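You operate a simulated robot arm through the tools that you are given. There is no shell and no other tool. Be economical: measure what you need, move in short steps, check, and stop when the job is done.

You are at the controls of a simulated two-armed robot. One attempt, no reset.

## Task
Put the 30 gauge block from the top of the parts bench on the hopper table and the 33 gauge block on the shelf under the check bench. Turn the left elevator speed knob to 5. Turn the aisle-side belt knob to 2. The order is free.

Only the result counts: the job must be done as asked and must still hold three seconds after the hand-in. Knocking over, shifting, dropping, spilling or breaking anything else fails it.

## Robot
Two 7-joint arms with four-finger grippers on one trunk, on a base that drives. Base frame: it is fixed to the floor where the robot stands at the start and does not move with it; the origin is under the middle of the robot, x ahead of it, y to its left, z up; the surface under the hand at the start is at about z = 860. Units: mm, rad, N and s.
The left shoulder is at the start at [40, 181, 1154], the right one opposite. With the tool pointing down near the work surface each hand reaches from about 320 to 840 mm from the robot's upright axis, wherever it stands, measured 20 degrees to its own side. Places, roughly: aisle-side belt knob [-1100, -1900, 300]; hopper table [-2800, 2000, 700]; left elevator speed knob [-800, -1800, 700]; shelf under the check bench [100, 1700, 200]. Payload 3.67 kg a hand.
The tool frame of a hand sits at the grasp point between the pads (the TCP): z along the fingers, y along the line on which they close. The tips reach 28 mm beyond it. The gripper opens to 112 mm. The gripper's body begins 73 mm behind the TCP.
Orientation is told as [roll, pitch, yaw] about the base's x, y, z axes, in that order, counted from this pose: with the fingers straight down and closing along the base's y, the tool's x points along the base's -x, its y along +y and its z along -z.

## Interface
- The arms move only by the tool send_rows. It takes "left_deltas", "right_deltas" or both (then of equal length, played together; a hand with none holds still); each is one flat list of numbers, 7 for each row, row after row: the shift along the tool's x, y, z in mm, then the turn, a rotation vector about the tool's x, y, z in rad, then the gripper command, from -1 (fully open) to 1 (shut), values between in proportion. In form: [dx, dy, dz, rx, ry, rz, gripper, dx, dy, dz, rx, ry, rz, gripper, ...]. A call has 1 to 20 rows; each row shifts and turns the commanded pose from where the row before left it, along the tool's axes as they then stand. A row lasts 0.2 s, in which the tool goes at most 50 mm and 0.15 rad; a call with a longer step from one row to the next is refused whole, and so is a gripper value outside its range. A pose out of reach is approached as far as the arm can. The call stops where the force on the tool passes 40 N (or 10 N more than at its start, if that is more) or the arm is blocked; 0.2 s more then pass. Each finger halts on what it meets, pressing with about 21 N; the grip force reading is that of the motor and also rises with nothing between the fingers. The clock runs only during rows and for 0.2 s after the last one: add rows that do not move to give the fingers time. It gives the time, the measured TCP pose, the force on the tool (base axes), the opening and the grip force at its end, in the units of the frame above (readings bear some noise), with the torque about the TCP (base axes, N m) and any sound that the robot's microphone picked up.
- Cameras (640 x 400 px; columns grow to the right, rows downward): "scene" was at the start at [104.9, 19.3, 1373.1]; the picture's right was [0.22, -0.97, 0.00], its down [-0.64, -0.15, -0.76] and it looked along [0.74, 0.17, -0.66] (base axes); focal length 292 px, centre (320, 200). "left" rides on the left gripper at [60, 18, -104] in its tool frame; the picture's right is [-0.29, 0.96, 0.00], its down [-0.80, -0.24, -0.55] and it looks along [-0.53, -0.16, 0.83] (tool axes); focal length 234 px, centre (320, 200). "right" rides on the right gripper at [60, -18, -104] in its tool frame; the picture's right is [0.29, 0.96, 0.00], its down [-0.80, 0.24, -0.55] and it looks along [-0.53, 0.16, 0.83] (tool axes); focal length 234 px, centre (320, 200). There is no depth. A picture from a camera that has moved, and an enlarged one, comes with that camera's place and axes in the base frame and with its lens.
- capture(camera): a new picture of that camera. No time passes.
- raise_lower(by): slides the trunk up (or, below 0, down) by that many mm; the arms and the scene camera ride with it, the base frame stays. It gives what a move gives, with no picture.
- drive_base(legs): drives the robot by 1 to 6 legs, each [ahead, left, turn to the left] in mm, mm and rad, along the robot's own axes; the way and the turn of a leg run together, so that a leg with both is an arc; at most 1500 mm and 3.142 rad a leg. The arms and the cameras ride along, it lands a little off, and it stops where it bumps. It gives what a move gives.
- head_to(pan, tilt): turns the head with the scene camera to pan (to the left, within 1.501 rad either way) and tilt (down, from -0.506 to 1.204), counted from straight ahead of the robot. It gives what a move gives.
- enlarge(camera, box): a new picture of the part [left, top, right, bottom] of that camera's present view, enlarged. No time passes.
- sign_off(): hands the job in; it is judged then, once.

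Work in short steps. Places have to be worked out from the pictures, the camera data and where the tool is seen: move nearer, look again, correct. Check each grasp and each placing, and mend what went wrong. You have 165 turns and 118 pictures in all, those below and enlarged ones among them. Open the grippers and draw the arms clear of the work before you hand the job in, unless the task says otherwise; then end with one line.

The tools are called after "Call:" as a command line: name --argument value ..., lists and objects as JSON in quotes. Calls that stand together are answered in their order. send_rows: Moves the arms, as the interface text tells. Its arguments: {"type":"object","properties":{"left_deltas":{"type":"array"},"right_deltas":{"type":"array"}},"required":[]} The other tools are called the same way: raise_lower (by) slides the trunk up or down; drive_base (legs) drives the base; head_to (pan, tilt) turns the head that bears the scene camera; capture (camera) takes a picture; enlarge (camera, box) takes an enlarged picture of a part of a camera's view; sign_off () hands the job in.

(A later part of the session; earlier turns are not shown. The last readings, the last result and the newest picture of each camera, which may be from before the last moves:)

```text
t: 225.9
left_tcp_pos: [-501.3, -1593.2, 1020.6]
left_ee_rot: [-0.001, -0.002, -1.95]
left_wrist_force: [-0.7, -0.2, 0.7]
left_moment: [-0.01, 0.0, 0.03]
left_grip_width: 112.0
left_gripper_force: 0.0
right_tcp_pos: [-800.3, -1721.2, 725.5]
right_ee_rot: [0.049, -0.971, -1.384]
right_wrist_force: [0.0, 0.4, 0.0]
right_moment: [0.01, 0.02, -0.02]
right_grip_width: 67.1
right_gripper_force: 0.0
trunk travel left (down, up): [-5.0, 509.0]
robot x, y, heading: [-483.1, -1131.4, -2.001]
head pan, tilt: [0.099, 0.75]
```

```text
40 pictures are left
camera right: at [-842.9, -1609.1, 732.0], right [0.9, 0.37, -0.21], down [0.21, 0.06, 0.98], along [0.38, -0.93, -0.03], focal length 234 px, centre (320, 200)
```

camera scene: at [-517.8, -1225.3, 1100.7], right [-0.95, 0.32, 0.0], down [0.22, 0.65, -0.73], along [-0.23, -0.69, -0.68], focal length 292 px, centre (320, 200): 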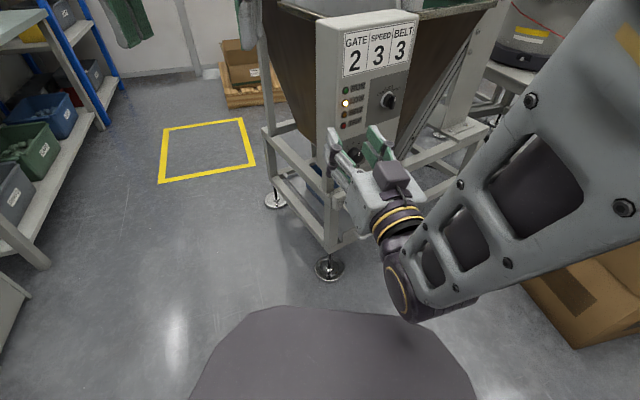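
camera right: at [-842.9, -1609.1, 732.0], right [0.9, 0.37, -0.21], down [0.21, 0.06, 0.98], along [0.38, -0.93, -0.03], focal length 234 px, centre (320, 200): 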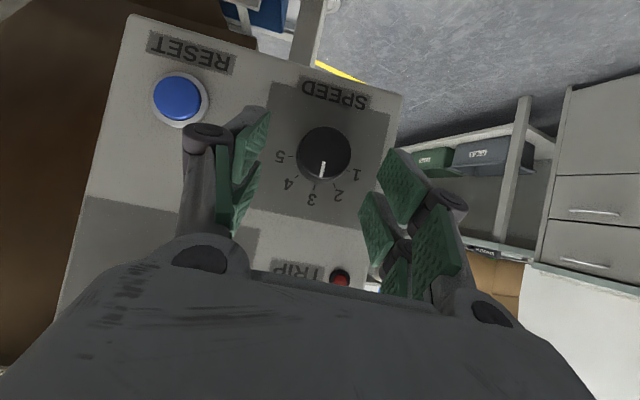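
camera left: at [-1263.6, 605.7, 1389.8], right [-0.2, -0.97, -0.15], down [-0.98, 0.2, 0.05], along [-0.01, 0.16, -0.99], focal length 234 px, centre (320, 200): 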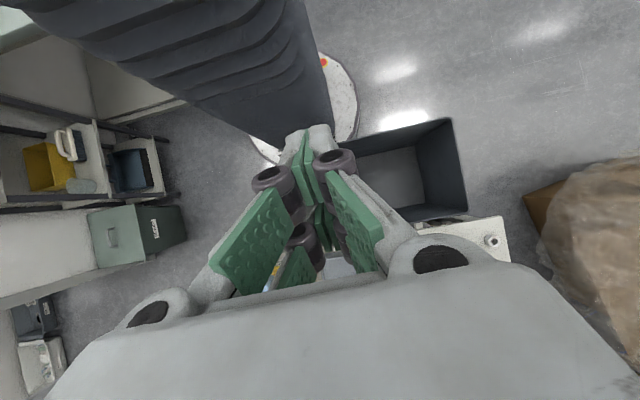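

Consistent: knob face at (-788, -1755, 695). I advance the last 36 mm gently.

Call:
send_rows --right_deltas '[0, 1.5, 12, 0, 0, 0, -0.2, 0, 1, 12, 0, 0, 0, -0.2, 0, 0, 6, 0, 0, 0, -0.2, 0, 0, 6, 0, 0, 0, -0.2, 0, 0, 0, 0, 0, 0, -0.2]'

Call:
capture --camera "right"

```text
t: 226.7
left_tcp_pos: [-503.9, -1586.8, 1024.1]
left_ee_rot: [0.0, -0.005, -1.957]
left_wrist_force: [0.4, 0.7, 0.0]
left_moment: [0.03, -0.05, -0.01]
left_grip_width: 111.8
left_gripper_force: 0.1
right_tcp_pos: [-788.5, -1733.2, 714.1]
right_ee_rot: [0.053, -0.979, -1.38]
right_wrist_force: [2.2, 63.4, 21.5]
right_moment: [-1.15, -0.33, 1.34]
right_grip_width: 55.4
right_gripper_force: 25.7
trunk travel left (down, up): [-5.0, 509.0]
robot x, y, heading: [-483.7, -1129.0, -1.997]
head pan, tilt: [0.099, 0.75]
stopped in row 3 (right hand): the force on the tool passed its limit at 49 N (the readings are from after the stop); the commanded pose is now the measured one
```

```text
39 pictures are left
camera right: at [-833.3, -1621.2, 720.6], right [0.9, 0.38, -0.21], down [0.2, 0.06, 0.98], along [0.38, -0.92, -0.02], focal length 234 px, centre (320, 200)
```

right: 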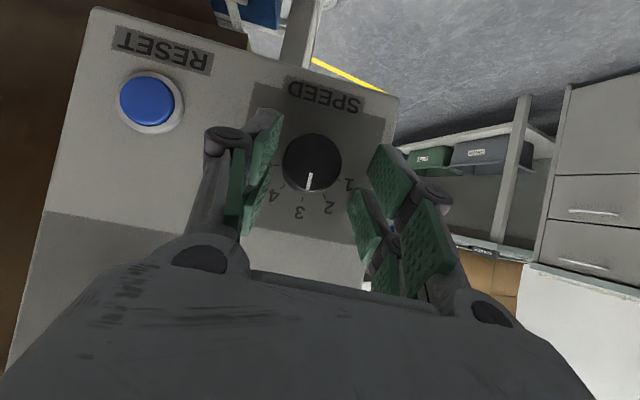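

The +x finger touched the panel (63 N), so the knob face is nearer (y≈-1746). I back off 4 mm, shift 5.5 mm to centre on the knob, and check.

Call:
send_rows --right_deltas '[0, 0, -4, 0, 0, 0, -0.2, 0, -5.5, 0, 0, 0, 0, -0.2, 0, 0, 0, 0, 0, 0, -0.2]'

Call:
enlarge --camera "right" --box '[200, 80, 440, 230]'

```text
t: 227.5
left_tcp_pos: [-503.5, -1591.8, 1022.4]
left_ee_rot: [-0.001, 0.0, -1.953]
left_wrist_force: [0.1, -1.2, 0.2]
left_moment: [-0.03, 0.02, 0.0]
left_grip_width: 112.3
left_gripper_force: 0.1
right_tcp_pos: [-797.2, -1737.8, 712.1]
right_ee_rot: [0.049, -0.974, -1.385]
right_wrist_force: [0.6, 16.9, 1.1]
right_moment: [-0.21, -0.04, 0.79]
right_grip_width: 72.7
right_gripper_force: 5.6
trunk travel left (down, up): [-5.0, 509.0]
robot x, y, heading: [-485.3, -1131.3, -1.995]
head pan, tilt: [0.099, 0.75]
```

```text
2.67 times, centred on (320, 155) of right
camera zoom: at [-841.7, -1625.0, 719.4], right [0.9, 0.37, -0.21], down [0.21, 0.06, 0.98], along [0.38, -0.93, -0.03], focal length 624 px, centre (320, 320)
```

zoom: 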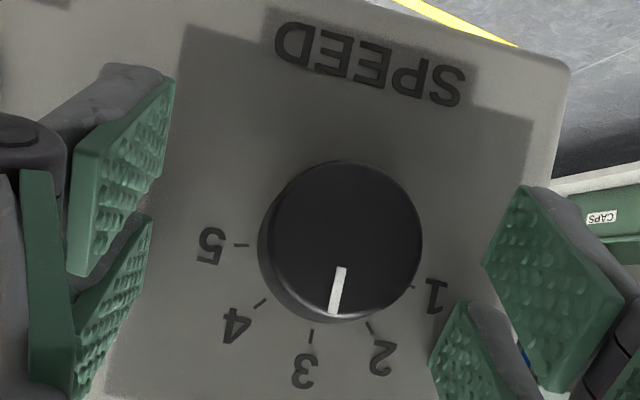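

Pointer is at 3; 5 is ~79° clockwise. Some residual push remains, so I retreat 3 mm, shift +4 mm and close on the knob.

Call:
send_rows --right_deltas '[0, 4, -3, 0, 0, 0, -0.2, 0, 0, 0, 0, 0, 0, 0.1, 0, 0, 0, 0, 0, 0, 0.4, 0, 0, 0, 0, 0, 0, 1, 0, 0, 0, 0, 0, 0, 1, 0, 0, 0, 0, 0, 0, 1]'

Call:
enlarge --camera "right" --box '[200, 80, 440, 230]'

```text
t: 228.9
left_tcp_pos: [-503.5, -1589.7, 1022.6]
left_ee_rot: [0.001, -0.002, -1.955]
left_wrist_force: [-1.4, 0.1, 0.4]
left_moment: [0.01, 0.03, 0.01]
left_grip_width: 111.9
left_gripper_force: 0.1
right_tcp_pos: [-794.0, -1731.3, 716.9]
right_ee_rot: [0.047, -0.974, -1.387]
right_wrist_force: [5.3, 31.5, 1.5]
right_moment: [0.45, -0.12, 0.36]
right_grip_width: 35.0
right_gripper_force: 44.5
trunk travel left (down, up): [-5.0, 509.0]
robot x, y, heading: [-483.0, -1126.8, -2.0]
head pan, tilt: [0.099, 0.75]
```

```text
2.67 times, centred on (320, 155) of right
camera zoom: at [-838.1, -1620.5, 722.5], right [0.9, 0.37, -0.21], down [0.21, 0.06, 0.98], along [0.38, -0.93, -0.02], focal length 624 px, centre (320, 320)
```

zoom: 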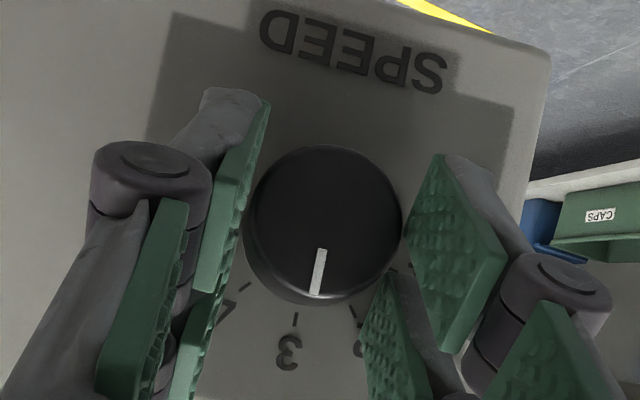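

The knob is gripped (35 mm). I back off 2 mm to relieve the panel contact, then turn clockwise about the knob axis by ~0.42 rad and check.

Call:
send_rows --right_deltas '[0, 0, -2, 0, 0, 0, 1, 0, -2.1, 0.1, -0.079, 0.006, 0.116, 1, 0, -2.1, 0.1, -0.079, 0.006, 0.116, 1, 0, -2.1, 0.1, -0.079, 0.006, 0.116, 1, 0, 0, 0, 0, 0, 0, 1]'

Call:
enlarge --camera "right" --box '[200, 80, 440, 230]'

```text
t: 230.1
left_tcp_pos: [-503.0, -1591.7, 1022.9]
left_ee_rot: [-0.001, 0.0, -1.953]
left_wrist_force: [0.1, -0.7, -0.2]
left_moment: [0.0, 0.03, 0.0]
left_grip_width: 111.9
left_gripper_force: 0.0
right_tcp_pos: [-799.4, -1734.3, 714.5]
right_ee_rot: [0.696, -0.824, -1.898]
right_wrist_force: [8.9, 17.8, -4.2]
right_moment: [-0.15, -0.15, 0.49]
right_grip_width: 35.4
right_gripper_force: 44.6
trunk travel left (down, up): [-5.0, 509.0]
robot x, y, heading: [-484.6, -1126.7, -2.001]
head pan, tilt: [0.099, 0.75]
```

```text
2.67 times, centred on (320, 155) of right
camera zoom: at [-846.8, -1622.6, 715.2], right [0.9, 0.38, 0.21], down [-0.2, -0.06, 0.98], along [0.38, -0.93, 0.02], focal length 624 px, centre (320, 320)
```

zoom: 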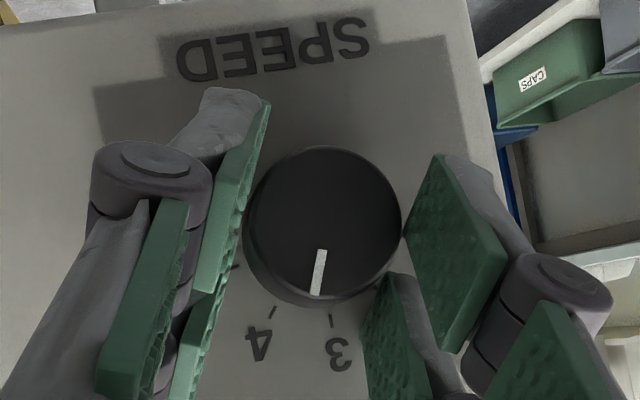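

The knob turns with the gripper; pointer is between 3 and 4. I continue with 4 more rows.

Call:
send_rows --right_deltas '[0, -2.1, 0.1, -0.079, 0.006, 0.116, 1, 0, -2.1, 0.1, -0.079, 0.006, 0.116, 1, 0, -2.1, 0.1, -0.079, 0.006, 0.116, 1, 0, -2.1, 0.1, -0.079, 0.006, 0.116, 1, 0, 0, 0, 0, 0, 0, 1]'

Call:
enlarge --camera "right" --box '[200, 80, 440, 230]'

```text
t: 231.3
left_tcp_pos: [-503.4, -1591.3, 1021.5]
left_ee_rot: [0.001, 0.001, -1.953]
left_wrist_force: [-0.3, -0.4, 0.1]
left_moment: [0.03, 0.01, 0.01]
left_grip_width: 112.2
left_gripper_force: 0.1
right_tcp_pos: [-807.2, -1735.8, 709.3]
right_ee_rot: [1.202, -0.429, -2.207]
right_wrist_force: [2.5, 22.1, -5.3]
right_moment: [-0.39, -0.09, 0.38]
right_grip_width: 35.3
right_gripper_force: 45.5
trunk travel left (down, up): [-5.0, 509.0]
robot x, y, heading: [-487.5, -1129.9, -1.99]
head pan, tilt: [0.099, 0.75]
```

```text
2.67 times, centred on (320, 155) of right
camera zoom: at [-852.4, -1623.8, 700.8], right [0.65, 0.31, 0.69], down [-0.67, -0.19, 0.72], along [0.35, -0.93, 0.08], focal length 624 px, centre (320, 320)
```

zoom: 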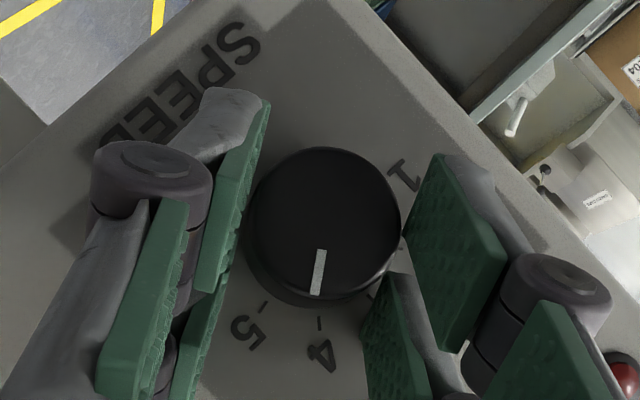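

The pointer is past 4; about 23° remain. I turn three more rows.

Call:
send_rows --right_deltas '[0, -2.1, 0.1, -0.079, 0.006, 0.116, 1, 0, -2.1, 0.1, -0.079, 0.006, 0.116, 1, 0, -2, 0.1, -0.075, 0.005, 0.11, 1, 0, 0, 0, 0, 0, 0, 1]'

Call:
enlarge --camera "right" --box '[200, 80, 440, 230]'

```text
t: 232.3
left_tcp_pos: [-503.8, -1590.6, 1021.5]
left_ee_rot: [0.002, 0.0, -1.953]
left_wrist_force: [-0.2, 0.7, -0.3]
left_moment: [0.0, 0.01, 0.03]
left_grip_width: 112.0
left_gripper_force: 0.1
right_tcp_pos: [-808.2, -1735.4, 703.2]
right_ee_rot: [1.455, -0.093, -2.271]
right_wrist_force: [1.9, 29.2, -9.4]
right_moment: [-0.66, 0.02, 0.24]
right_grip_width: 34.9
right_gripper_force: 45.0
trunk travel left (down, up): [-5.0, 509.0]
robot x, y, heading: [-486.8, -1128.8, -1.993]
head pan, tilt: [0.099, 0.75]
```

```text
2.67 times, centred on (320, 155) of right
camera zoom: at [-851.3, -1623.2, 689.4], right [0.33, 0.22, 0.92], down [-0.89, -0.25, 0.38], along [0.31, -0.94, 0.11], focal length 624 px, centre (320, 320)
```

zoom: 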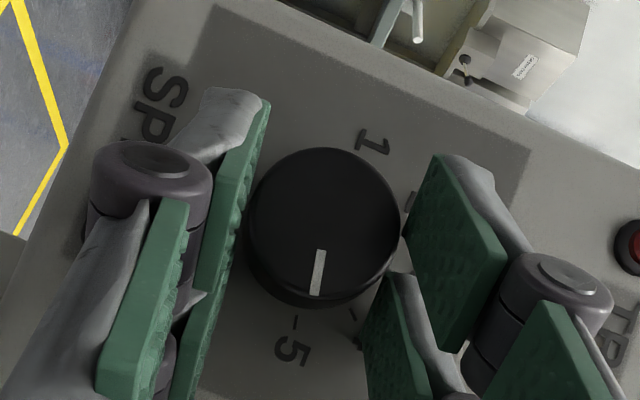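

The 5 tick is exactly under the pointer. I open the fingers and withdraw along the tool axis.

Call:
send_rows --right_deltas '[0, 0, 0, 0, 0, 0, 0.2, 0, 0, 0, 0, 0, 0, 0, 0, 0, 0, 0, 0, 0, -0.2, 0, 0, 0, 0, 0, 0, -0.2, 0, 0, -10, 0, 0, 0, -0.2, 0, 0, -25, 0, 0, 0, -0.2, 0, 0, -30, 0, 0, 0, -0.2, 0, 0, -30, 0, 0, 0, -0.2, 0, 0, 0, 0, 0, 0, -0.2]'

Call:
enlarge --camera "right" --box '[160, 20, 480, 220]'

```text
t: 234.3
left_tcp_pos: [-503.2, -1593.3, 1020.6]
left_ee_rot: [-0.001, -0.001, -1.953]
left_wrist_force: [0.5, -0.1, -0.1]
left_moment: [-0.02, 0.0, -0.01]
left_grip_width: 111.7
left_gripper_force: 0.0
right_tcp_pos: [-879.6, -1675.0, 715.5]
right_ee_rot: [1.455, -0.096, -2.273]
right_wrist_force: [0.1, -0.2, -0.1]
right_moment: [0.03, 0.01, 0.01]
right_grip_width: 67.2
right_gripper_force: 0.1
trunk travel left (down, up): [-5.0, 509.0]
robot x, y, heading: [-483.4, -1127.7, -1.992]
head pan, tilt: [0.099, 0.75]
```

```text
2.00 times, centred on (320, 120) of right
camera zoom: at [-922.5, -1562.1, 700.9], right [0.33, 0.22, 0.92], down [-0.89, -0.25, 0.38], along [0.31, -0.94, 0.11], focal length 468 px, centre (320, 360)
```

zoom: 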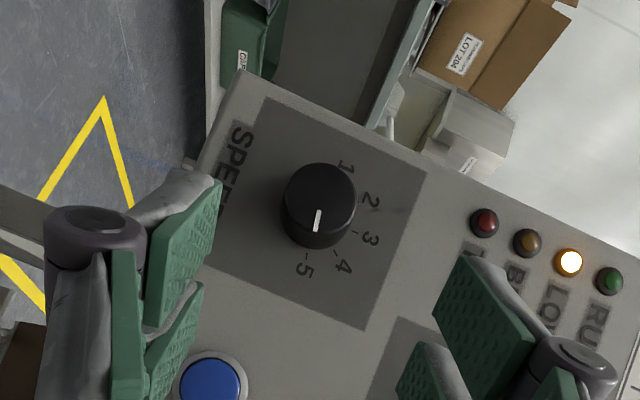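

The speed knob reads 5. Next the belt knob: I un-twist and retract the right hand, and pull the left hand back and up for clearance from the hopper.

Call:
send_rows --right_deltas '[0, 0, -10, 0.079, -0.006, -0.116, -0.2, 0, 0, -10, 0.079, -0.006, -0.116, -0.2, 0, 0, -10, 0.079, -0.006, -0.116, -0.2, 0, 0, -10, 0.079, -0.006, -0.116, -0.2, 0, 0, -10, 0.079, -0.006, -0.116, -0.2, 0, 0, 0, 0.079, -0.006, -0.116, -0.2, 0, 0, 0, 0.079, -0.006, -0.116, -0.2, 0, 0, 0, 0.079, -0.006, -0.116, -0.2, 0, 0, 0, 0.079, -0.006, -0.116, -0.2, 0, 0, 0, 0.075, -0.006, -0.11, -0.2, 0, 0, 0, 0, 0, 0, -0.2]' --left_deltas '[15, 0, -30, 0, 0, 0, -0.5, 15, 0, -30, 0, 0, 0, -0.5, 15, 0, -30, 0, 0, 0, -0.5, 15, 0, -30, 0, 0, 0, -0.5, 15, 0, -30, 0, 0, 0, -0.5, 15, 0, -30, 0, 0, 0, -0.5, 15, 0, -30, 0, 0, 0, -0.5, 10, 0, -10, 0, 0, 0, -0.5, 0, 0, 0, 0, 0, 0, -0.5, 0, 0, 0, 0, 0, 0, -0.5, 0, 0, 0, 0, 0, 0, -0.5]'

Call:
head_to --pan 0.0 --tilt 0.8

Call:
capture --camera "scene"

```text
t: 236.7
left_tcp_pos: [-477.7, -1525.1, 1164.6]
left_ee_rot: [-0.002, 0.0, -1.951]
left_wrist_force: [-0.5, 0.2, -1.1]
left_moment: [-0.02, 0.01, -0.01]
left_grip_width: 84.0
left_gripper_force: 0.0
left hand out of reach, approached as far as the arm can: row 5, 6, 7, 8
right_tcp_pos: [-914.8, -1640.8, 728.0]
right_ee_rot: [0.048, -0.973, -1.385]
right_wrist_force: [-0.4, 0.1, 0.4]
right_moment: [0.01, 0.02, 0.04]
right_grip_width: 67.1
right_gripper_force: 0.0
trunk travel left (down, up): [-5.0, 509.0]
robot x, y, heading: [-485.5, -1125.6, -1.995]
head pan, tilt: [0.099, 0.75]
```

```text
t: 237.3
left_tcp_pos: [-478.1, -1524.6, 1164.7]
left_ee_rot: [-0.004, -0.003, -1.952]
left_wrist_force: [0.6, 0.3, 0.2]
left_moment: [0.0, 0.01, 0.0]
left_grip_width: 83.9
left_gripper_force: 0.0
right_tcp_pos: [-914.3, -1643.1, 727.9]
right_ee_rot: [0.049, -0.971, -1.386]
right_wrist_force: [-0.1, 0.3, -0.7]
right_moment: [0.01, 0.01, -0.01]
right_grip_width: 67.3
right_gripper_force: 0.0
trunk travel left (down, up): [-5.0, 509.0]
robot x, y, heading: [-478.4, -1128.2, -1.992]
head pan, tilt: [0.0, 0.799]
```

```text
32 pictures are left
camera scene: at [-524.9, -1219.6, 1096.7], right [-0.91, 0.41, 0.0], down [0.29, 0.65, -0.7], along [-0.29, -0.64, -0.72], focal length 292 px, centre (320, 200)
```

scene: 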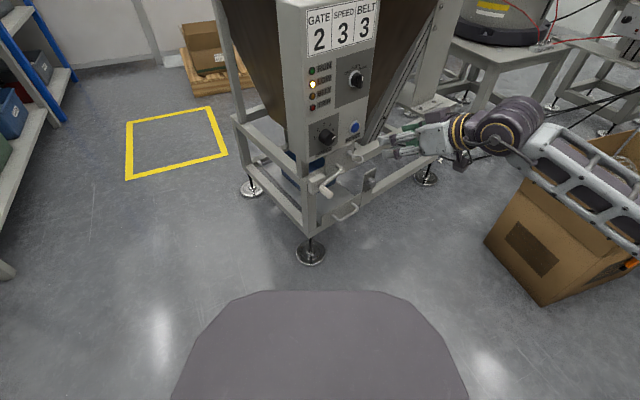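

For the belt knob I must keep the right elbow clear of the cardboard box (x<-1530). I'll stand at about (-693, -1404) with heading -2.2; first tuck both hands.

Call:
send_rows --right_deltas '[28, 22, 8, 0, 0.03, 0, -0.2, 28, 22, 8, 0, 0.03, 0, -0.2, 28, 22, 8, 0, 0.03, 0, -0.2, 28, 22, 8, 0, 0.03, 0, -0.2, 28, 22, 8, 0, 0.03, 0, -0.2, 28, 22, 8, 0, 0.03, 0, -0.2, 26, 20, 8, 0, 0.03, 0, -0.2, 0, 0, 0, 0, 0, 0, -0.2]' --left_deltas '[10, 0, 10, 0, 0, 0, -0.5, 10, 0, 10, 0, 0, 0, -0.5, 10, 0, 10, 0, 0, 0, -0.5, 10, 0, 10, 0, 0, 0, -0.5, 10, 0, 10, 0, 0, 0, -0.5, 10, 0, 10, 0, 0, 0, -0.5, 0, 0, 0, 0, 0, 0, -0.5, 0, 0, 0, 0, 0, 0, -0.5]'

Call:
drive_base --legs '[[0, 0, -0.205]]'

```text
t: 239.1
left_tcp_pos: [-456.1, -1469.2, 1104.1]
left_ee_rot: [-0.001, -0.001, -1.953]
left_wrist_force: [0.4, 0.9, 0.9]
left_moment: [-0.01, 0.0, 0.05]
left_grip_width: 83.8
left_gripper_force: 0.1
right_tcp_pos: [-778.6, -1530.1, 547.0]
right_ee_rot: [0.037, -0.762, -1.371]
right_wrist_force: [-0.3, -0.3, -0.3]
right_moment: [0.0, -0.02, -0.01]
right_grip_width: 67.2
right_gripper_force: 0.0
trunk travel left (down, up): [-5.0, 509.0]
robot x, y, heading: [-484.7, -1127.7, -1.992]
head pan, tilt: [0.0, 0.799]
```

```text
t: 240.4
left_tcp_pos: [-527.3, -1467.3, 1104.0]
left_ee_rot: [0.0, -0.001, -2.161]
left_wrist_force: [0.0, -0.4, -0.8]
left_moment: [0.0, 0.0, -0.02]
left_grip_width: 84.3
left_gripper_force: 0.0
right_tcp_pos: [-855.0, -1460.3, 546.1]
right_ee_rot: [0.038, -0.764, -1.58]
right_wrist_force: [0.7, 0.4, 0.3]
right_moment: [-0.02, -0.01, 0.02]
right_grip_width: 67.2
right_gripper_force: 0.1
trunk travel left (down, up): [-5.0, 509.0]
robot x, y, heading: [-485.7, -1130.1, -2.205]
head pan, tilt: [0.0, 0.799]
```

I drive ahead 250 mm and look at the belt knob from the hand and head.

Call:
drive_base --legs '[[250, 0, 0]]'

Call:
capture --camera "right"

Call:
capture --camera "scene"

```text
t: 242.2
left_tcp_pos: [-675.3, -1672.3, 1104.0]
left_ee_rot: [0.0, 0.002, -2.161]
left_wrist_force: [0.0, -0.6, -0.3]
left_moment: [0.01, -0.05, -0.01]
left_grip_width: 84.3
left_gripper_force: 0.0
right_tcp_pos: [-1002.8, -1662.6, 545.6]
right_ee_rot: [0.041, -0.763, -1.578]
right_wrist_force: [0.8, 0.0, -0.3]
right_moment: [0.04, -0.01, 0.01]
right_grip_width: 67.4
right_gripper_force: 0.0
trunk travel left (down, up): [-5.0, 509.0]
robot x, y, heading: [-633.0, -1334.1, -2.201]
head pan, tilt: [0.0, 0.799]
```

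```text
31 pictures are left
camera right: at [-1024.1, -1549.4, 577.1], right [0.96, 0.23, -0.17], down [0.22, -0.19, 0.96], along [0.18, -0.96, -0.23], focal length 234 px, centre (320, 200)
```

right: 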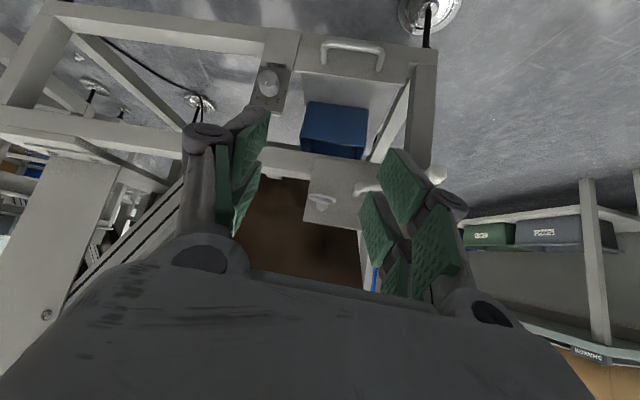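

```text
30 pictures are left
camera scene: at [-691.5, -1412.5, 1096.5], right [-0.81, 0.59, 0.0], down [0.42, 0.58, -0.7], along [-0.41, -0.56, -0.72], focal length 292 px, centre (320, 200)
```

scene: 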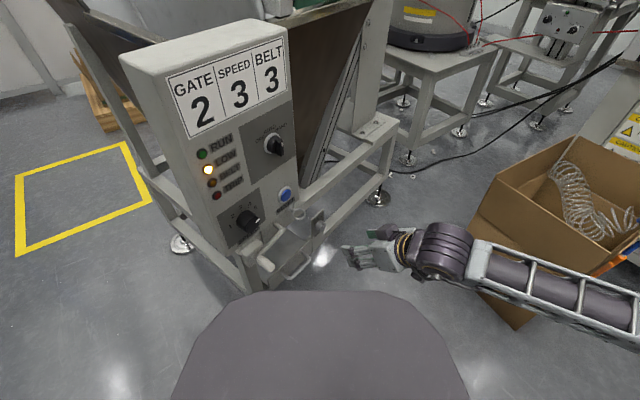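

The belt knob triangulates to about (-1082, -1938, 290); forearm is clear of the box. I drive 90 mm further, then lower the hand toward a pre-grasp, yawing it square to the plate.

Call:
drive_base --legs '[[92, 0, 0]]'

Call:
send_rows --right_deltas '[5, -9, 20, -0.025, 0.001, -0.026, -0.2, 5, -9, 34, -0.025, 0.001, -0.026, -0.2, 5, -9, 34, -0.025, 0.001, -0.026, -0.2, 5, -9, 34, -0.025, 0.001, -0.026, -0.2, 5, -9, 34, -0.025, 0.001, -0.026, -0.2, 5, -8, 20, -0.025, 0.001, -0.026, -0.2, 0, 0, 0, 0, 0, 0, -0.2]'

Call:
capture --camera "right"

```text
t: 243.3
left_tcp_pos: [-729.6, -1745.9, 1103.3]
left_ee_rot: [-0.001, 0.003, -2.161]
left_wrist_force: [-0.6, -0.7, -0.1]
left_moment: [0.06, -0.05, 0.06]
left_grip_width: 83.9
left_gripper_force: 0.0
right_tcp_pos: [-1056.2, -1737.8, 546.1]
right_ee_rot: [0.04, -0.761, -1.58]
right_wrist_force: [-0.5, 0.0, 0.1]
right_moment: [0.02, 0.0, 0.0]
right_grip_width: 67.3
right_gripper_force: 0.0
trunk travel left (down, up): [-5.0, 509.0]
robot x, y, heading: [-685.3, -1404.5, -2.195]
head pan, tilt: [0.0, 0.799]
```

```text
t: 244.9
left_tcp_pos: [-728.1, -1744.2, 1104.1]
left_ee_rot: [-0.001, 0.001, -2.16]
left_wrist_force: [-0.1, -0.6, 0.4]
left_moment: [0.02, 0.01, 0.01]
left_grip_width: 84.1
left_gripper_force: 0.0
right_tcp_pos: [-1094.7, -1841.1, 396.9]
right_ee_rot: [0.04, -0.761, -1.364]
right_wrist_force: [-0.4, 0.3, 0.0]
right_moment: [-0.02, 0.0, -0.02]
right_grip_width: 67.0
right_gripper_force: 0.0
trunk travel left (down, up): [-5.0, 509.0]
robot x, y, heading: [-688.9, -1406.5, -2.203]
head pan, tilt: [0.0, 0.799]
```

```text
29 pictures are left
camera right: at [-1139.2, -1734.6, 427.4], right [0.89, 0.43, -0.17], down [0.25, -0.14, 0.96], along [0.39, -0.89, -0.23], focal length 234 px, centre (320, 200)
```

right: 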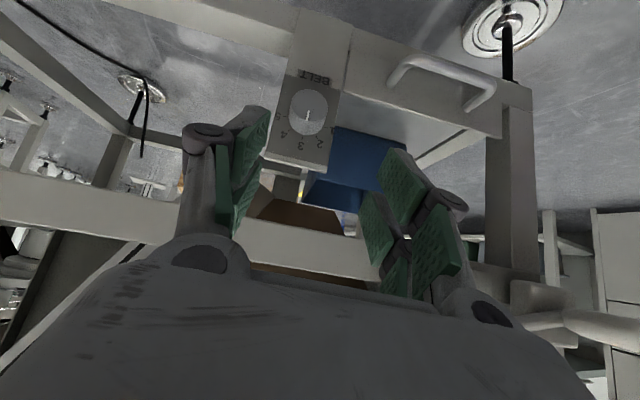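

Call:
enlarge --camera "right" --box '[250, 50, 370, 190]'

```text
2.86 times, centred on (310, 120) of right
camera zoom: at [-1139.2, -1734.6, 427.4], right [0.89, 0.43, -0.17], down [0.25, -0.14, 0.96], along [0.39, -0.89, -0.23], focal length 669 px, centre (349, 429)
```

zoom: 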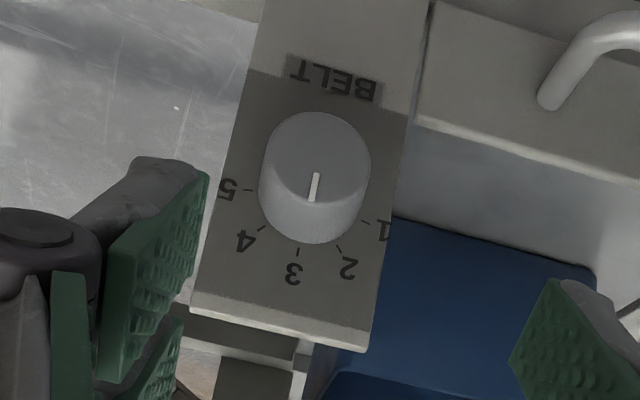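

The BELT dial is at 3; 2 is 40° counter-clockwise. Knob face ≈ (-1083, -1931, 286). I move 60 mm in front of the grasp point and pre-twist +0.4 rad about the knob axis.

Call:
send_rows --right_deltas '[17.7, -4.8, 27.6, 0, 0, 0, -0.2, 17.7, -4.8, 27.6, 0, 0, 0, -0.2, 17.7, -4.8, 27.6, 0, 0, 0, -0.2, 0, -1.86, 0.1, -0.096, 0.0045, 0.092, -0.2, 0, -1.86, 0.1, -0.096, 0.0045, 0.092, -0.2, 0, -1.86, 0.1, -0.096, 0.0045, 0.092, -0.2, 0, 0, 0, 0, 0, 0, -0.2]'

Call:
capture --camera "right"

```text
t: 246.0
left_tcp_pos: [-730.4, -1742.2, 1105.5]
left_ee_rot: [-0.001, -0.002, -2.163]
left_wrist_force: [-0.1, 1.2, 0.9]
left_moment: [-0.01, 0.01, 0.02]
left_grip_width: 83.9
left_gripper_force: 0.1
right_tcp_pos: [-1065.7, -1914.8, 341.3]
right_ee_rot: [0.326, -0.867, -1.624]
right_wrist_force: [-7.1, 6.9, 6.8]
right_moment: [0.12, 0.47, -0.28]
right_grip_width: 71.9
right_gripper_force: 4.1
right hand out of reach, approached as far as the arm can: row 4, 5
trunk travel left (down, up): [-5.0, 509.0]
robot x, y, heading: [-689.6, -1403.9, -2.201]
head pan, tilt: [0.0, 0.799]
stopped in row 5 (right hand): the force on the tool passed its limit at 50 N (the readings are from after the stop); the commanded pose is now the measured one
```

```text
27 pictures are left
camera right: at [-1109.9, -1804.0, 354.2], right [0.93, 0.37, -0.02], down [0.05, -0.06, 1.0], along [0.37, -0.93, -0.07], focal length 234 px, centre (320, 200)
```

right: 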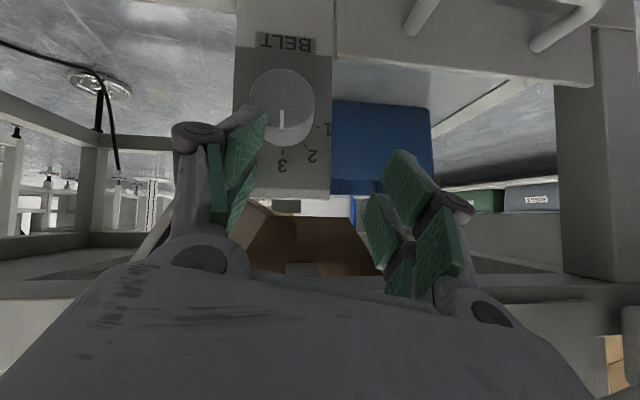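

The arm reached a limit and the finger touched the frame lightly. I retract, and pitch the tool ~20° further down, which should be reachable at this height.

Call:
send_rows --right_deltas '[0, 0, -20, 0, 0, 0, -0.2, 0, 0, -25, 0, 0, 0, -0.2, 0, 0, -25, 0, 0.1, 0, -0.2, 0, 0, -10, 0, 0.13, 0, -0.2, 0, 0, 0, 0, 0.13, 0, -0.2, 0, 0, 0, 0, 0, 0, -0.2]'

Call:
capture --camera "right"

```text
t: 247.4
left_tcp_pos: [-729.2, -1743.0, 1104.4]
left_ee_rot: [-0.002, -0.001, -2.162]
left_wrist_force: [-0.2, 0.0, 0.0]
left_moment: [-0.01, 0.03, 0.02]
left_grip_width: 83.9
left_gripper_force: 0.0
right_tcp_pos: [-1076.2, -1854.4, 380.8]
right_ee_rot: [0.278, -0.596, -1.517]
right_wrist_force: [-0.4, 0.9, -0.7]
right_moment: [-0.02, 0.0, 0.0]
right_grip_width: 67.0
right_gripper_force: 0.0
right hand out of reach, approached as far as the arm can: row 5
trunk travel left (down, up): [-5.0, 509.0]
robot x, y, heading: [-688.8, -1405.4, -2.202]
head pan, tilt: [0.0, 0.799]
```

```text
26 pictures are left
camera right: at [-1127.4, -1754.9, 424.0], right [0.9, 0.44, 0.06], down [0.1, -0.32, 0.94], along [0.43, -0.84, -0.33], focal length 234 px, centre (320, 200)
```

right: 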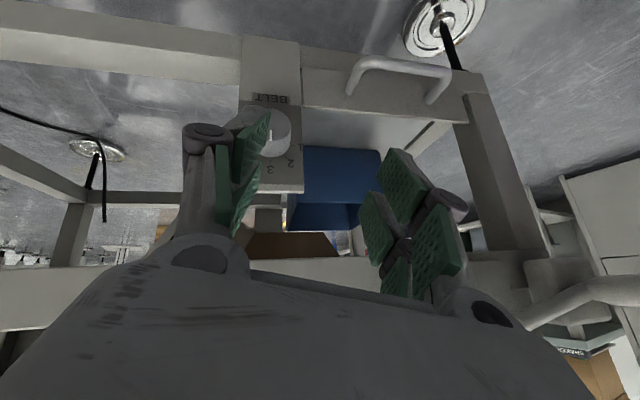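

The leftward yaw relative to the body limits the low reach. I lift the hand, then reposition the base to about (-842, -1379) with heading -1.9.

Call:
send_rows --right_deltas '[0, 0, -35, 0, 0, 0, -0.2, 0, 0, -45, 0, 0, 0, -0.2, 0, 0, -45, 0, 0, 0, -0.2, 0, 0, -25, 0, 0, 0, -0.2, 0, 0, 0, 0, 0, 0, -0.2]'

Call:
drive_base --legs '[[40, -139, 0], [0, 0, 0.3]]'

Call:
capture --camera "scene"

```text
t: 248.6
left_tcp_pos: [-729.9, -1742.9, 1104.7]
left_ee_rot: [-0.002, 0.001, -2.163]
left_wrist_force: [0.4, -0.5, 0.0]
left_moment: [-0.01, 0.02, -0.01]
left_grip_width: 83.9
left_gripper_force: 0.0
right_tcp_pos: [-1085.2, -1803.2, 439.8]
right_ee_rot: [0.292, -0.628, -1.53]
right_wrist_force: [0.3, 0.0, 0.1]
right_moment: [-0.02, 0.01, 0.02]
right_grip_width: 67.1
right_gripper_force: 0.1
right hand out of reach, approached as far as the arm can: row 2, 3, 4
trunk travel left (down, up): [-5.0, 509.0]
robot x, y, heading: [-682.7, -1404.7, -2.203]
head pan, tilt: [0.0, 0.799]
```

```text
t: 251.0
left_tcp_pos: [-763.3, -1691.4, 1105.4]
left_ee_rot: [-0.004, 0.001, -1.864]
left_wrist_force: [-0.2, 0.4, 0.3]
left_moment: [-0.01, 0.02, -0.01]
left_grip_width: 84.1
left_gripper_force: 0.0
right_tcp_pos: [-1086.0, -1851.0, 439.7]
right_ee_rot: [0.292, -0.628, -1.232]
right_wrist_force: [0.7, 0.0, -0.4]
right_moment: [-0.02, 0.03, -0.01]
right_grip_width: 67.2
right_gripper_force: 0.0
trunk travel left (down, up): [-5.0, 509.0]
robot x, y, heading: [-825.7, -1349.6, -1.908]
head pan, tilt: [0.0, 0.799]
```

```text
25 pictures are left
camera scene: at [-854.0, -1448.7, 1096.7], right [-0.94, 0.33, 0.0], down [0.24, 0.68, -0.7], along [-0.23, -0.66, -0.72], focal length 292 px, centre (320, 200)
```

scene: 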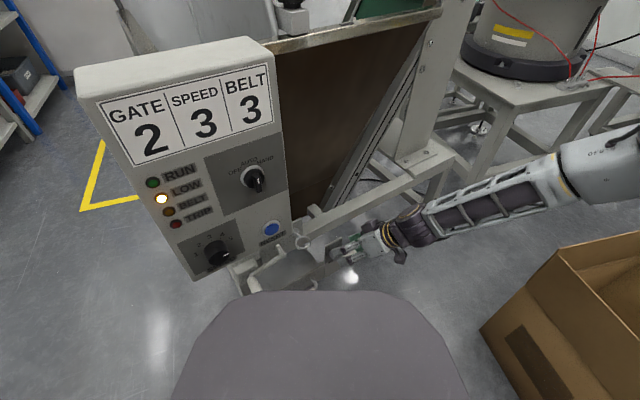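

Current tilt already equals a +0.4 pre-twist; only a roll about the tool axis of 0.285 is needed. I apply it and move to 50 mm in front of the grasp point.

Call:
send_rows --right_deltas '[0, 0, 0, 0, 0, 0.1425, -0.2, 0, 0, 0, 0, 0, 0.1425, -0.2, 12, -19, 28, 0, 0, 0, -0.2, 12, -19, 28, 0, 0, 0, -0.2, 12, -19, 27, 0, 0, 0, -0.2, 13, -19, 27, 0, 0, 0, -0.2, 0, 0, 0, 0, 0, 0, -0.2]'

Call:
capture --camera "right"

```text
t: 252.6
left_tcp_pos: [-763.6, -1690.5, 1104.8]
left_ee_rot: [-0.001, -0.001, -1.868]
left_wrist_force: [0.5, 0.2, -0.2]
left_moment: [0.0, 0.01, -0.03]
left_grip_width: 83.9
left_gripper_force: 0.1
right_tcp_pos: [-1103.8, -1875.0, 301.0]
right_ee_rot: [0.467, -0.524, -1.546]
right_wrist_force: [-0.3, 0.2, 0.2]
right_moment: [0.02, -0.01, 0.02]
right_grip_width: 67.1
right_gripper_force: 0.1
trunk travel left (down, up): [-5.0, 509.0]
robot x, y, heading: [-824.4, -1354.6, -1.91]
head pan, tilt: [0.0, 0.799]
```

```text
24 pictures are left
camera right: at [-1168.6, -1783.3, 343.3], right [0.85, 0.48, 0.23], down [-0.03, -0.39, 0.92], along [0.53, -0.78, -0.32], focal length 234 px, centre (320, 200)
```

right: 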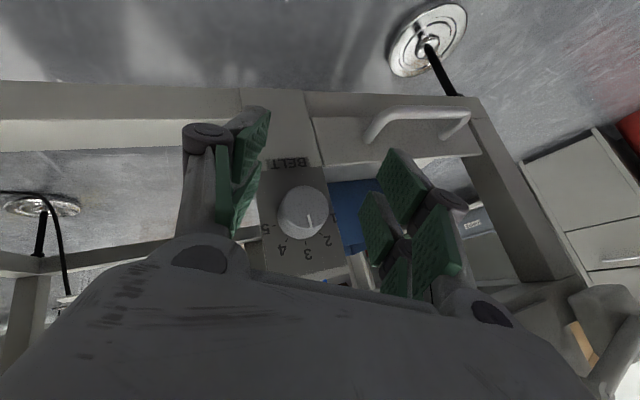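

Reached exactly. The belt knob face is ≈(-1082, -1936, 287); I advance 38 mm along the knob axis and check.

Call:
send_rows --right_deltas '[-11, 0, 7, 0, 0, 0, -0.2, -11, 0, 7, 0, 0, 0, -0.2, -10, 0, 6.5, 0, 0, 0, -0.2, 0, 0, 0, 0, 0, 0, -0.2]'

Call:
capture --camera "right"

```text
t: 253.6
left_tcp_pos: [-764.8, -1691.6, 1104.7]
left_ee_rot: [-0.003, 0.0, -1.866]
left_wrist_force: [-0.6, 0.7, -0.1]
left_moment: [0.02, 0.0, -0.01]
left_grip_width: 84.2
left_gripper_force: 0.1
right_tcp_pos: [-1094.1, -1910.5, 300.2]
right_ee_rot: [0.464, -0.522, -1.547]
right_wrist_force: [-0.5, 1.0, -0.2]
right_moment: [-0.02, -0.01, 0.03]
right_grip_width: 67.3
right_gripper_force: 0.1
trunk travel left (down, up): [-5.0, 509.0]
robot x, y, heading: [-825.4, -1351.3, -1.903]
head pan, tilt: [0.0, 0.799]
```

```text
23 pictures are left
camera right: at [-1158.6, -1819.7, 342.5], right [0.85, 0.48, 0.23], down [-0.03, -0.39, 0.92], along [0.53, -0.78, -0.32], focal length 234 px, centre (320, 200)
```

right: 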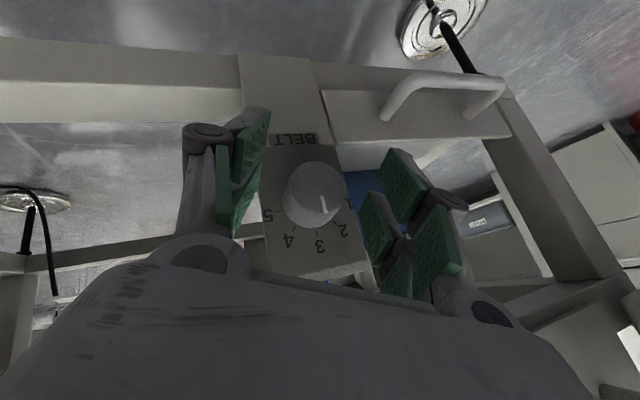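

Well centred. I advance 13 mm more in small steps and then close on the knob.

Call:
send_rows --right_deltas '[-5, 0, 3.3, 0, 0, 0, -0.2, -4, 0, 2.5, 0, 0, 0, -0.2, -2, 0, 1.3, 0, 0, 0, -0.2, 0, 0, 0, 0, 0, 0, 0.1, 0, 0, 0, 0, 0, 0, 0.4, 0, 0, 0, 0, 0, 0, 1, 0, 0, 0, 0, 0, 0, 1]'

Call:
enlarge --camera "right" --box '[200, 110, 440, 260]'

```text
t: 254.5
left_tcp_pos: [-764.6, -1689.4, 1105.1]
left_ee_rot: [-0.002, -0.002, -1.867]
left_wrist_force: [0.3, 0.8, 0.0]
left_moment: [-0.01, 0.0, -0.05]
left_grip_width: 84.2
left_gripper_force: 0.0
right_tcp_pos: [-1093.6, -1919.5, 300.1]
right_ee_rot: [0.467, -0.523, -1.548]
right_wrist_force: [-7.0, 14.5, 15.5]
right_moment: [-0.59, 0.15, 0.2]
right_grip_width: 62.2
right_gripper_force: 11.3
trunk travel left (down, up): [-5.0, 509.0]
robot x, y, heading: [-825.1, -1352.9, -1.912]
head pan, tilt: [0.0, 0.799]
stopped in row 4 (right hand): the force on the tool passed its limit at 46 N (the readings are from after the stop); the commanded pose is now the measured one
```

```text
2.67 times, centred on (320, 185) of right
camera zoom: at [-1158.2, -1828.6, 342.3], right [0.84, 0.48, 0.23], down [-0.03, -0.39, 0.92], along [0.53, -0.78, -0.32], focal length 624 px, centre (320, 240)
```

zoom: 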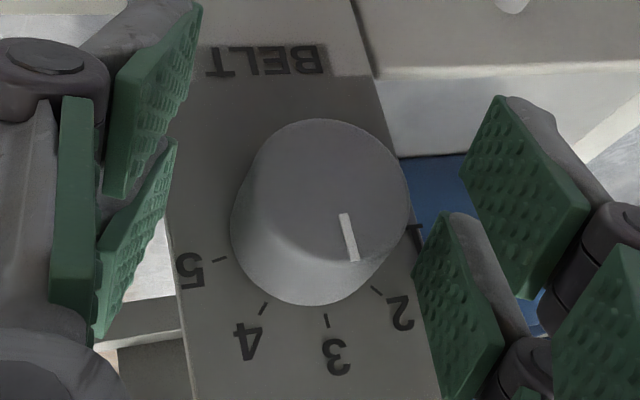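

A finger tip touched the rail beside the plate. I back off 3 mm, narrow the fingers to ~48 mm, then advance again before gripping.

Call:
send_rows --right_deltas '[2.5, 0, -1.6, 0, 0, 0, -0.2, 0, 0, 0, 0, 0, 0, 0, 0, 0, 0, 0, 0, 0, 0.12, 0, 0, 0, 0, 0, 0, 0.12, -2.5, 0, 1.6, 0, 0, 0, 0.12, -2.5, 0, 1.6, 0, 0, 0, 0.12, -2.5, 0, 1.6, 0, 0, 0, 0.12, 0, 0, 0, 0, 0, 0, 0.12]'

Call:
enlarge --camera "right" --box '[200, 110, 440, 260]'

```text
t: 256.0
left_tcp_pos: [-766.4, -1690.1, 1104.7]
left_ee_rot: [-0.001, 0.001, -1.868]
left_wrist_force: [-0.3, 0.0, -0.4]
left_moment: [0.01, -0.02, 0.02]
left_grip_width: 84.1
left_gripper_force: 0.1
right_tcp_pos: [-1094.0, -1918.6, 296.5]
right_ee_rot: [0.463, -0.51, -1.547]
right_wrist_force: [-2.0, 4.2, 2.0]
right_moment: [0.0, 0.03, -0.12]
right_grip_width: 51.5
right_gripper_force: 0.4
trunk travel left (down, up): [-5.0, 509.0]
robot x, y, heading: [-825.8, -1354.5, -1.912]
head pan, tilt: [0.0, 0.799]
stopped in row 7 (right hand): the force on the tool passed its limit at 43 N (the readings are from after the stop); the commanded pose is now the measured one
```

```text
2.67 times, centred on (320, 185) of right
camera zoom: at [-1159.1, -1827.8, 338.0], right [0.85, 0.48, 0.23], down [-0.02, -0.4, 0.92], along [0.53, -0.78, -0.33], focal length 624 px, centre (320, 240)
```

zoom: 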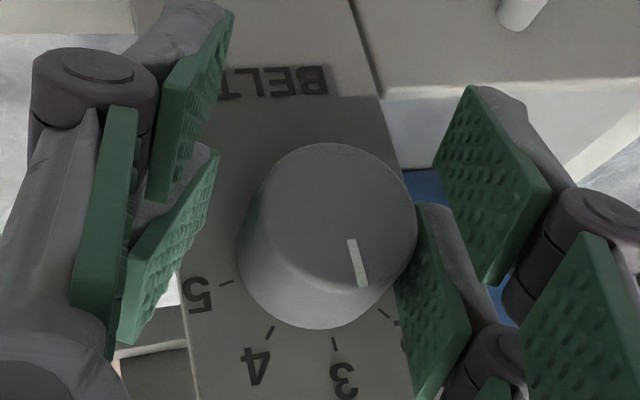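

Tips reach the plate now, so depth is maximal. I back off 1.5 mm and close.

Call:
send_rows --right_deltas '[1.3, 0, -0.8, 0, 0, 0, 0.12, 0, 0, 0, 0, 0, 0, 0.3, 0, 0, 0, 0, 0, 0, 0.6, 0, 0, 0, 0, 0, 0, 1, 0, 0, 0, 0, 0, 0, 1]'

Call:
enlarge --camera "right" --box '[200, 110, 440, 260]'

```text
t: 257.2
left_tcp_pos: [-763.5, -1689.2, 1104.5]
left_ee_rot: [-0.002, 0.0, -1.868]
left_wrist_force: [0.4, 0.2, 0.1]
left_moment: [0.0, -0.01, -0.03]
left_grip_width: 84.1
left_gripper_force: 0.0
right_tcp_pos: [-1088.3, -1916.4, 296.0]
right_ee_rot: [0.471, -0.508, -1.545]
right_wrist_force: [24.0, 15.8, 9.9]
right_moment: [0.11, -0.14, 0.0]
right_grip_width: 36.9
right_gripper_force: 45.0
trunk travel left (down, up): [-5.0, 509.0]
robot x, y, heading: [-826.9, -1348.9, -1.906]
head pan, tilt: [0.0, 0.799]
```

```text
2.67 times, centred on (320, 185) of right
camera zoom: at [-1154.5, -1825.7, 338.6], right [0.84, 0.49, 0.24], down [-0.03, -0.4, 0.92], along [0.54, -0.78, -0.33], focal length 624 px, centre (320, 240)
```

zoom: 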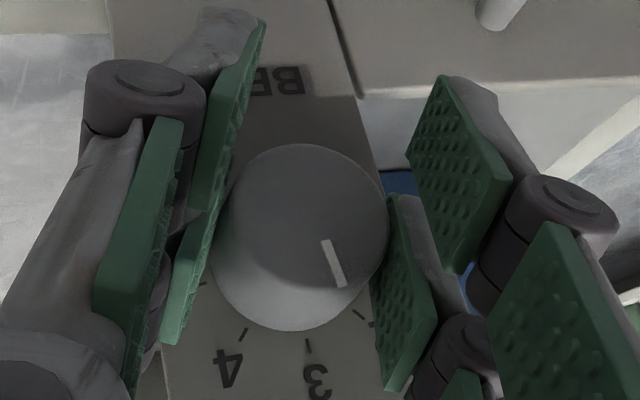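

The belt knob is gripped (36.9 mm). I relieve the lateral load by 4 mm and turn 40° counter-clockwise about the knob axis in five rows.

Call:
send_rows --right_deltas '[0, 4, 0, 0, 0, 0, 1, 0, 1.4, 0, 0.117, 0, -0.076, 1, 0, 1.4, 0, 0.117, 0, -0.076, 1, 0, 1.4, 0, 0.117, 0, -0.076, 1, 0, 1.4, 0, 0.117, 0, -0.076, 1, 0, 1.4, 0, 0.117, 0, -0.076, 1, 0, 0, 0, 0, 0, 0, 1]'

Call:
enlarge --camera "right" --box '[200, 110, 440, 260]'

```text
t: 258.8
left_tcp_pos: [-766.5, -1691.0, 1104.3]
left_ee_rot: [0.0, 0.001, -1.87]
left_wrist_force: [0.4, -1.0, -0.1]
left_moment: [0.03, -0.03, 0.0]
left_grip_width: 83.8
left_gripper_force: 0.1
right_tcp_pos: [-1085.8, -1915.6, 297.1]
right_ee_rot: [-0.347, -0.532, -1.116]
right_wrist_force: [2.1, -0.2, -16.6]
right_moment: [0.28, 0.01, -1.01]
right_grip_width: 36.8
right_gripper_force: 45.3
trunk travel left (down, up): [-5.0, 509.0]
robot x, y, heading: [-822.7, -1352.8, -1.913]
head pan, tilt: [0.0, 0.799]
```

```text
2.67 times, centred on (320, 185) of right
camera zoom: at [-1115.1, -1814.7, 353.8], right [0.77, 0.47, -0.43], down [0.58, -0.24, 0.78], along [0.27, -0.85, -0.45], focal length 624 px, centre (320, 240)
```

zoom: 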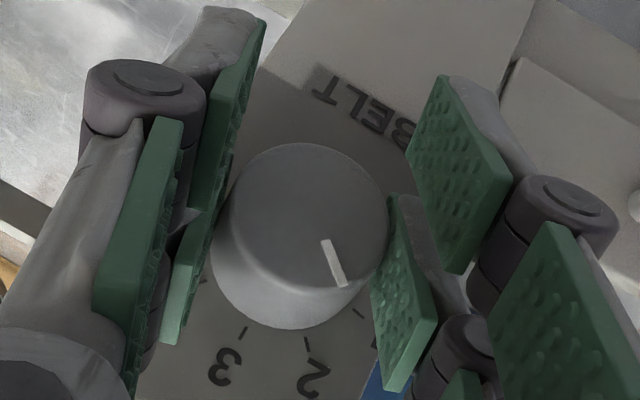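

The 2 tick now sits exactly where the 3 tick was. I open and withdraw along the knob axis.

Call:
send_rows --right_deltas '[0, 0, 0, 0, 0, 0, 0.5, 0, 0, 0, 0, 0, 0, 0.2, 0, 0, 0, 0, 0, 0, 0.05, 0, 0, 0, 0, 0, 0, 0.05, 8, 0, -5, 0, 0, 0, 0, 17, 0, -11, 0, 0, 0, 0, 21, 0, -13, 0, 0, 0, 0, 21, 0, -13, 0, 0, 0, 0, 0, 0, 0, 0, 0, 0, 0]'

Call:
enlarge --camera "right" --box '[200, 90, 440, 260]'

```text
t: 260.8
left_tcp_pos: [-765.6, -1690.3, 1106.7]
left_ee_rot: [0.0, 0.001, -1.87]
left_wrist_force: [-0.5, 0.1, 0.5]
left_moment: [-0.03, -0.03, 0.02]
left_grip_width: 84.0
left_gripper_force: 0.0
right_tcp_pos: [-1107.0, -1838.9, 299.0]
right_ee_rot: [-0.344, -0.533, -1.12]
right_wrist_force: [0.1, 0.6, -0.1]
right_moment: [0.01, 0.0, 0.01]
right_grip_width: 56.1
right_gripper_force: 0.1
trunk travel left (down, up): [-5.0, 509.0]
robot x, y, heading: [-821.7, -1354.7, -1.905]
head pan, tilt: [0.0, 0.799]
```

```text
2.35 times, centred on (320, 175) of right
camera zoom: at [-1134.9, -1737.6, 355.6], right [0.77, 0.47, -0.42], down [0.57, -0.24, 0.78], along [0.27, -0.85, -0.45], focal length 551 px, centre (320, 259)
```

zoom: 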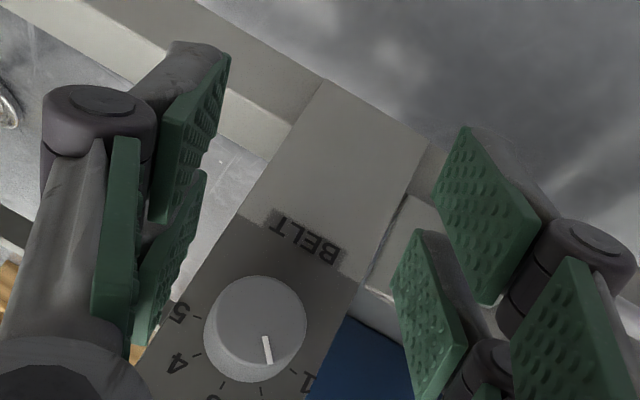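

Belt knob points at 2. I raise the hand clear and back the robot away, then check both knobs once more.

Call:
send_rows --right_deltas '[10, 0, -30, 0, 0, 0, -0.5, 0, 0, -40, 0, 0, 0, -0.5, 0, 0, -40, 0, 0, 0, -0.5, 0, 0, -40, 0, 0, 0, -0.5, 0, 0, 0, 0, 0, 0, -0.5]'

Call:
drive_base --legs '[[-350, 0, 0]]'

Call:
head_to --pan 0.1 --tilt 0.65

Call:
capture --camera "scene"

```text
t: 262.0
left_tcp_pos: [-765.9, -1690.0, 1105.1]
left_ee_rot: [-0.002, 0.003, -1.87]
left_wrist_force: [0.4, -0.2, 0.5]
left_moment: [-0.01, -0.03, 0.0]
left_grip_width: 84.1
left_gripper_force: 0.0
right_tcp_pos: [-1094.8, -1769.6, 395.3]
right_ee_rot: [-0.345, -0.534, -1.117]
right_wrist_force: [-0.4, -0.1, -0.5]
right_moment: [0.01, 0.03, -0.02]
right_grip_width: 84.3
right_gripper_force: 0.0
right hand out of reach, approached as far as the arm can: row 1
trunk travel left (down, up): [-5.0, 509.0]
robot x, y, heading: [-824.8, -1355.1, -1.91]
head pan, tilt: [0.0, 0.799]
```

```text
t: 264.4
left_tcp_pos: [-648.2, -1357.4, 1105.6]
left_ee_rot: [-0.002, 0.0, -1.866]
left_wrist_force: [0.3, 1.0, -0.2]
left_moment: [-0.02, 0.04, 0.0]
left_grip_width: 84.0
left_gripper_force: 0.1
right_tcp_pos: [-977.0, -1439.6, 396.3]
right_ee_rot: [-0.345, -0.535, -1.115]
right_wrist_force: [0.6, 1.2, 0.5]
right_moment: [0.0, 0.03, -0.05]
right_grip_width: 83.9
right_gripper_force: 0.0
trunk travel left (down, up): [-5.0, 509.0]
robot x, y, heading: [-702.3, -1020.1, -1.911]
head pan, tilt: [0.0, 0.799]
```

```text
t: 265.1
left_tcp_pos: [-648.8, -1359.2, 1105.1]
left_ee_rot: [-0.003, 0.002, -1.867]
left_wrist_force: [0.6, 0.0, -0.2]
left_moment: [-0.01, 0.03, 0.01]
left_grip_width: 84.2
left_gripper_force: 0.0
right_tcp_pos: [-977.3, -1438.8, 395.9]
right_ee_rot: [-0.344, -0.534, -1.115]
right_wrist_force: [1.4, 0.3, -0.7]
right_moment: [-0.02, 0.0, -0.01]
right_grip_width: 83.9
right_gripper_force: 0.1
trunk travel left (down, up): [-5.0, 509.0]
robot x, y, heading: [-707.9, -1021.2, -1.912]
head pan, tilt: [0.099, 0.649]
```

```text
17 pictures are left
camera scene: at [-732.1, -1124.1, 1109.2], right [-0.97, 0.24, 0.0], down [0.14, 0.59, -0.8], along [-0.19, -0.77, -0.61], focal length 292 px, centre (320, 200)
```

scene: 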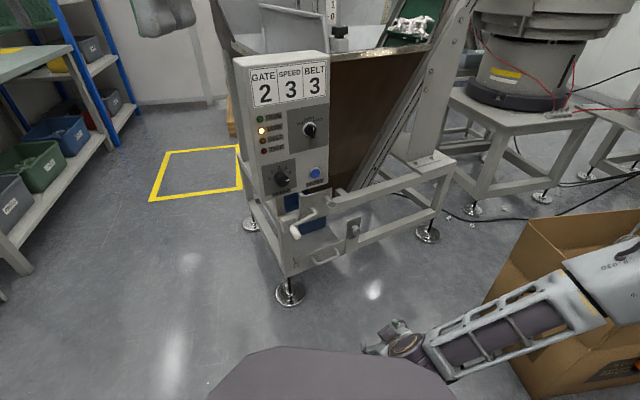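

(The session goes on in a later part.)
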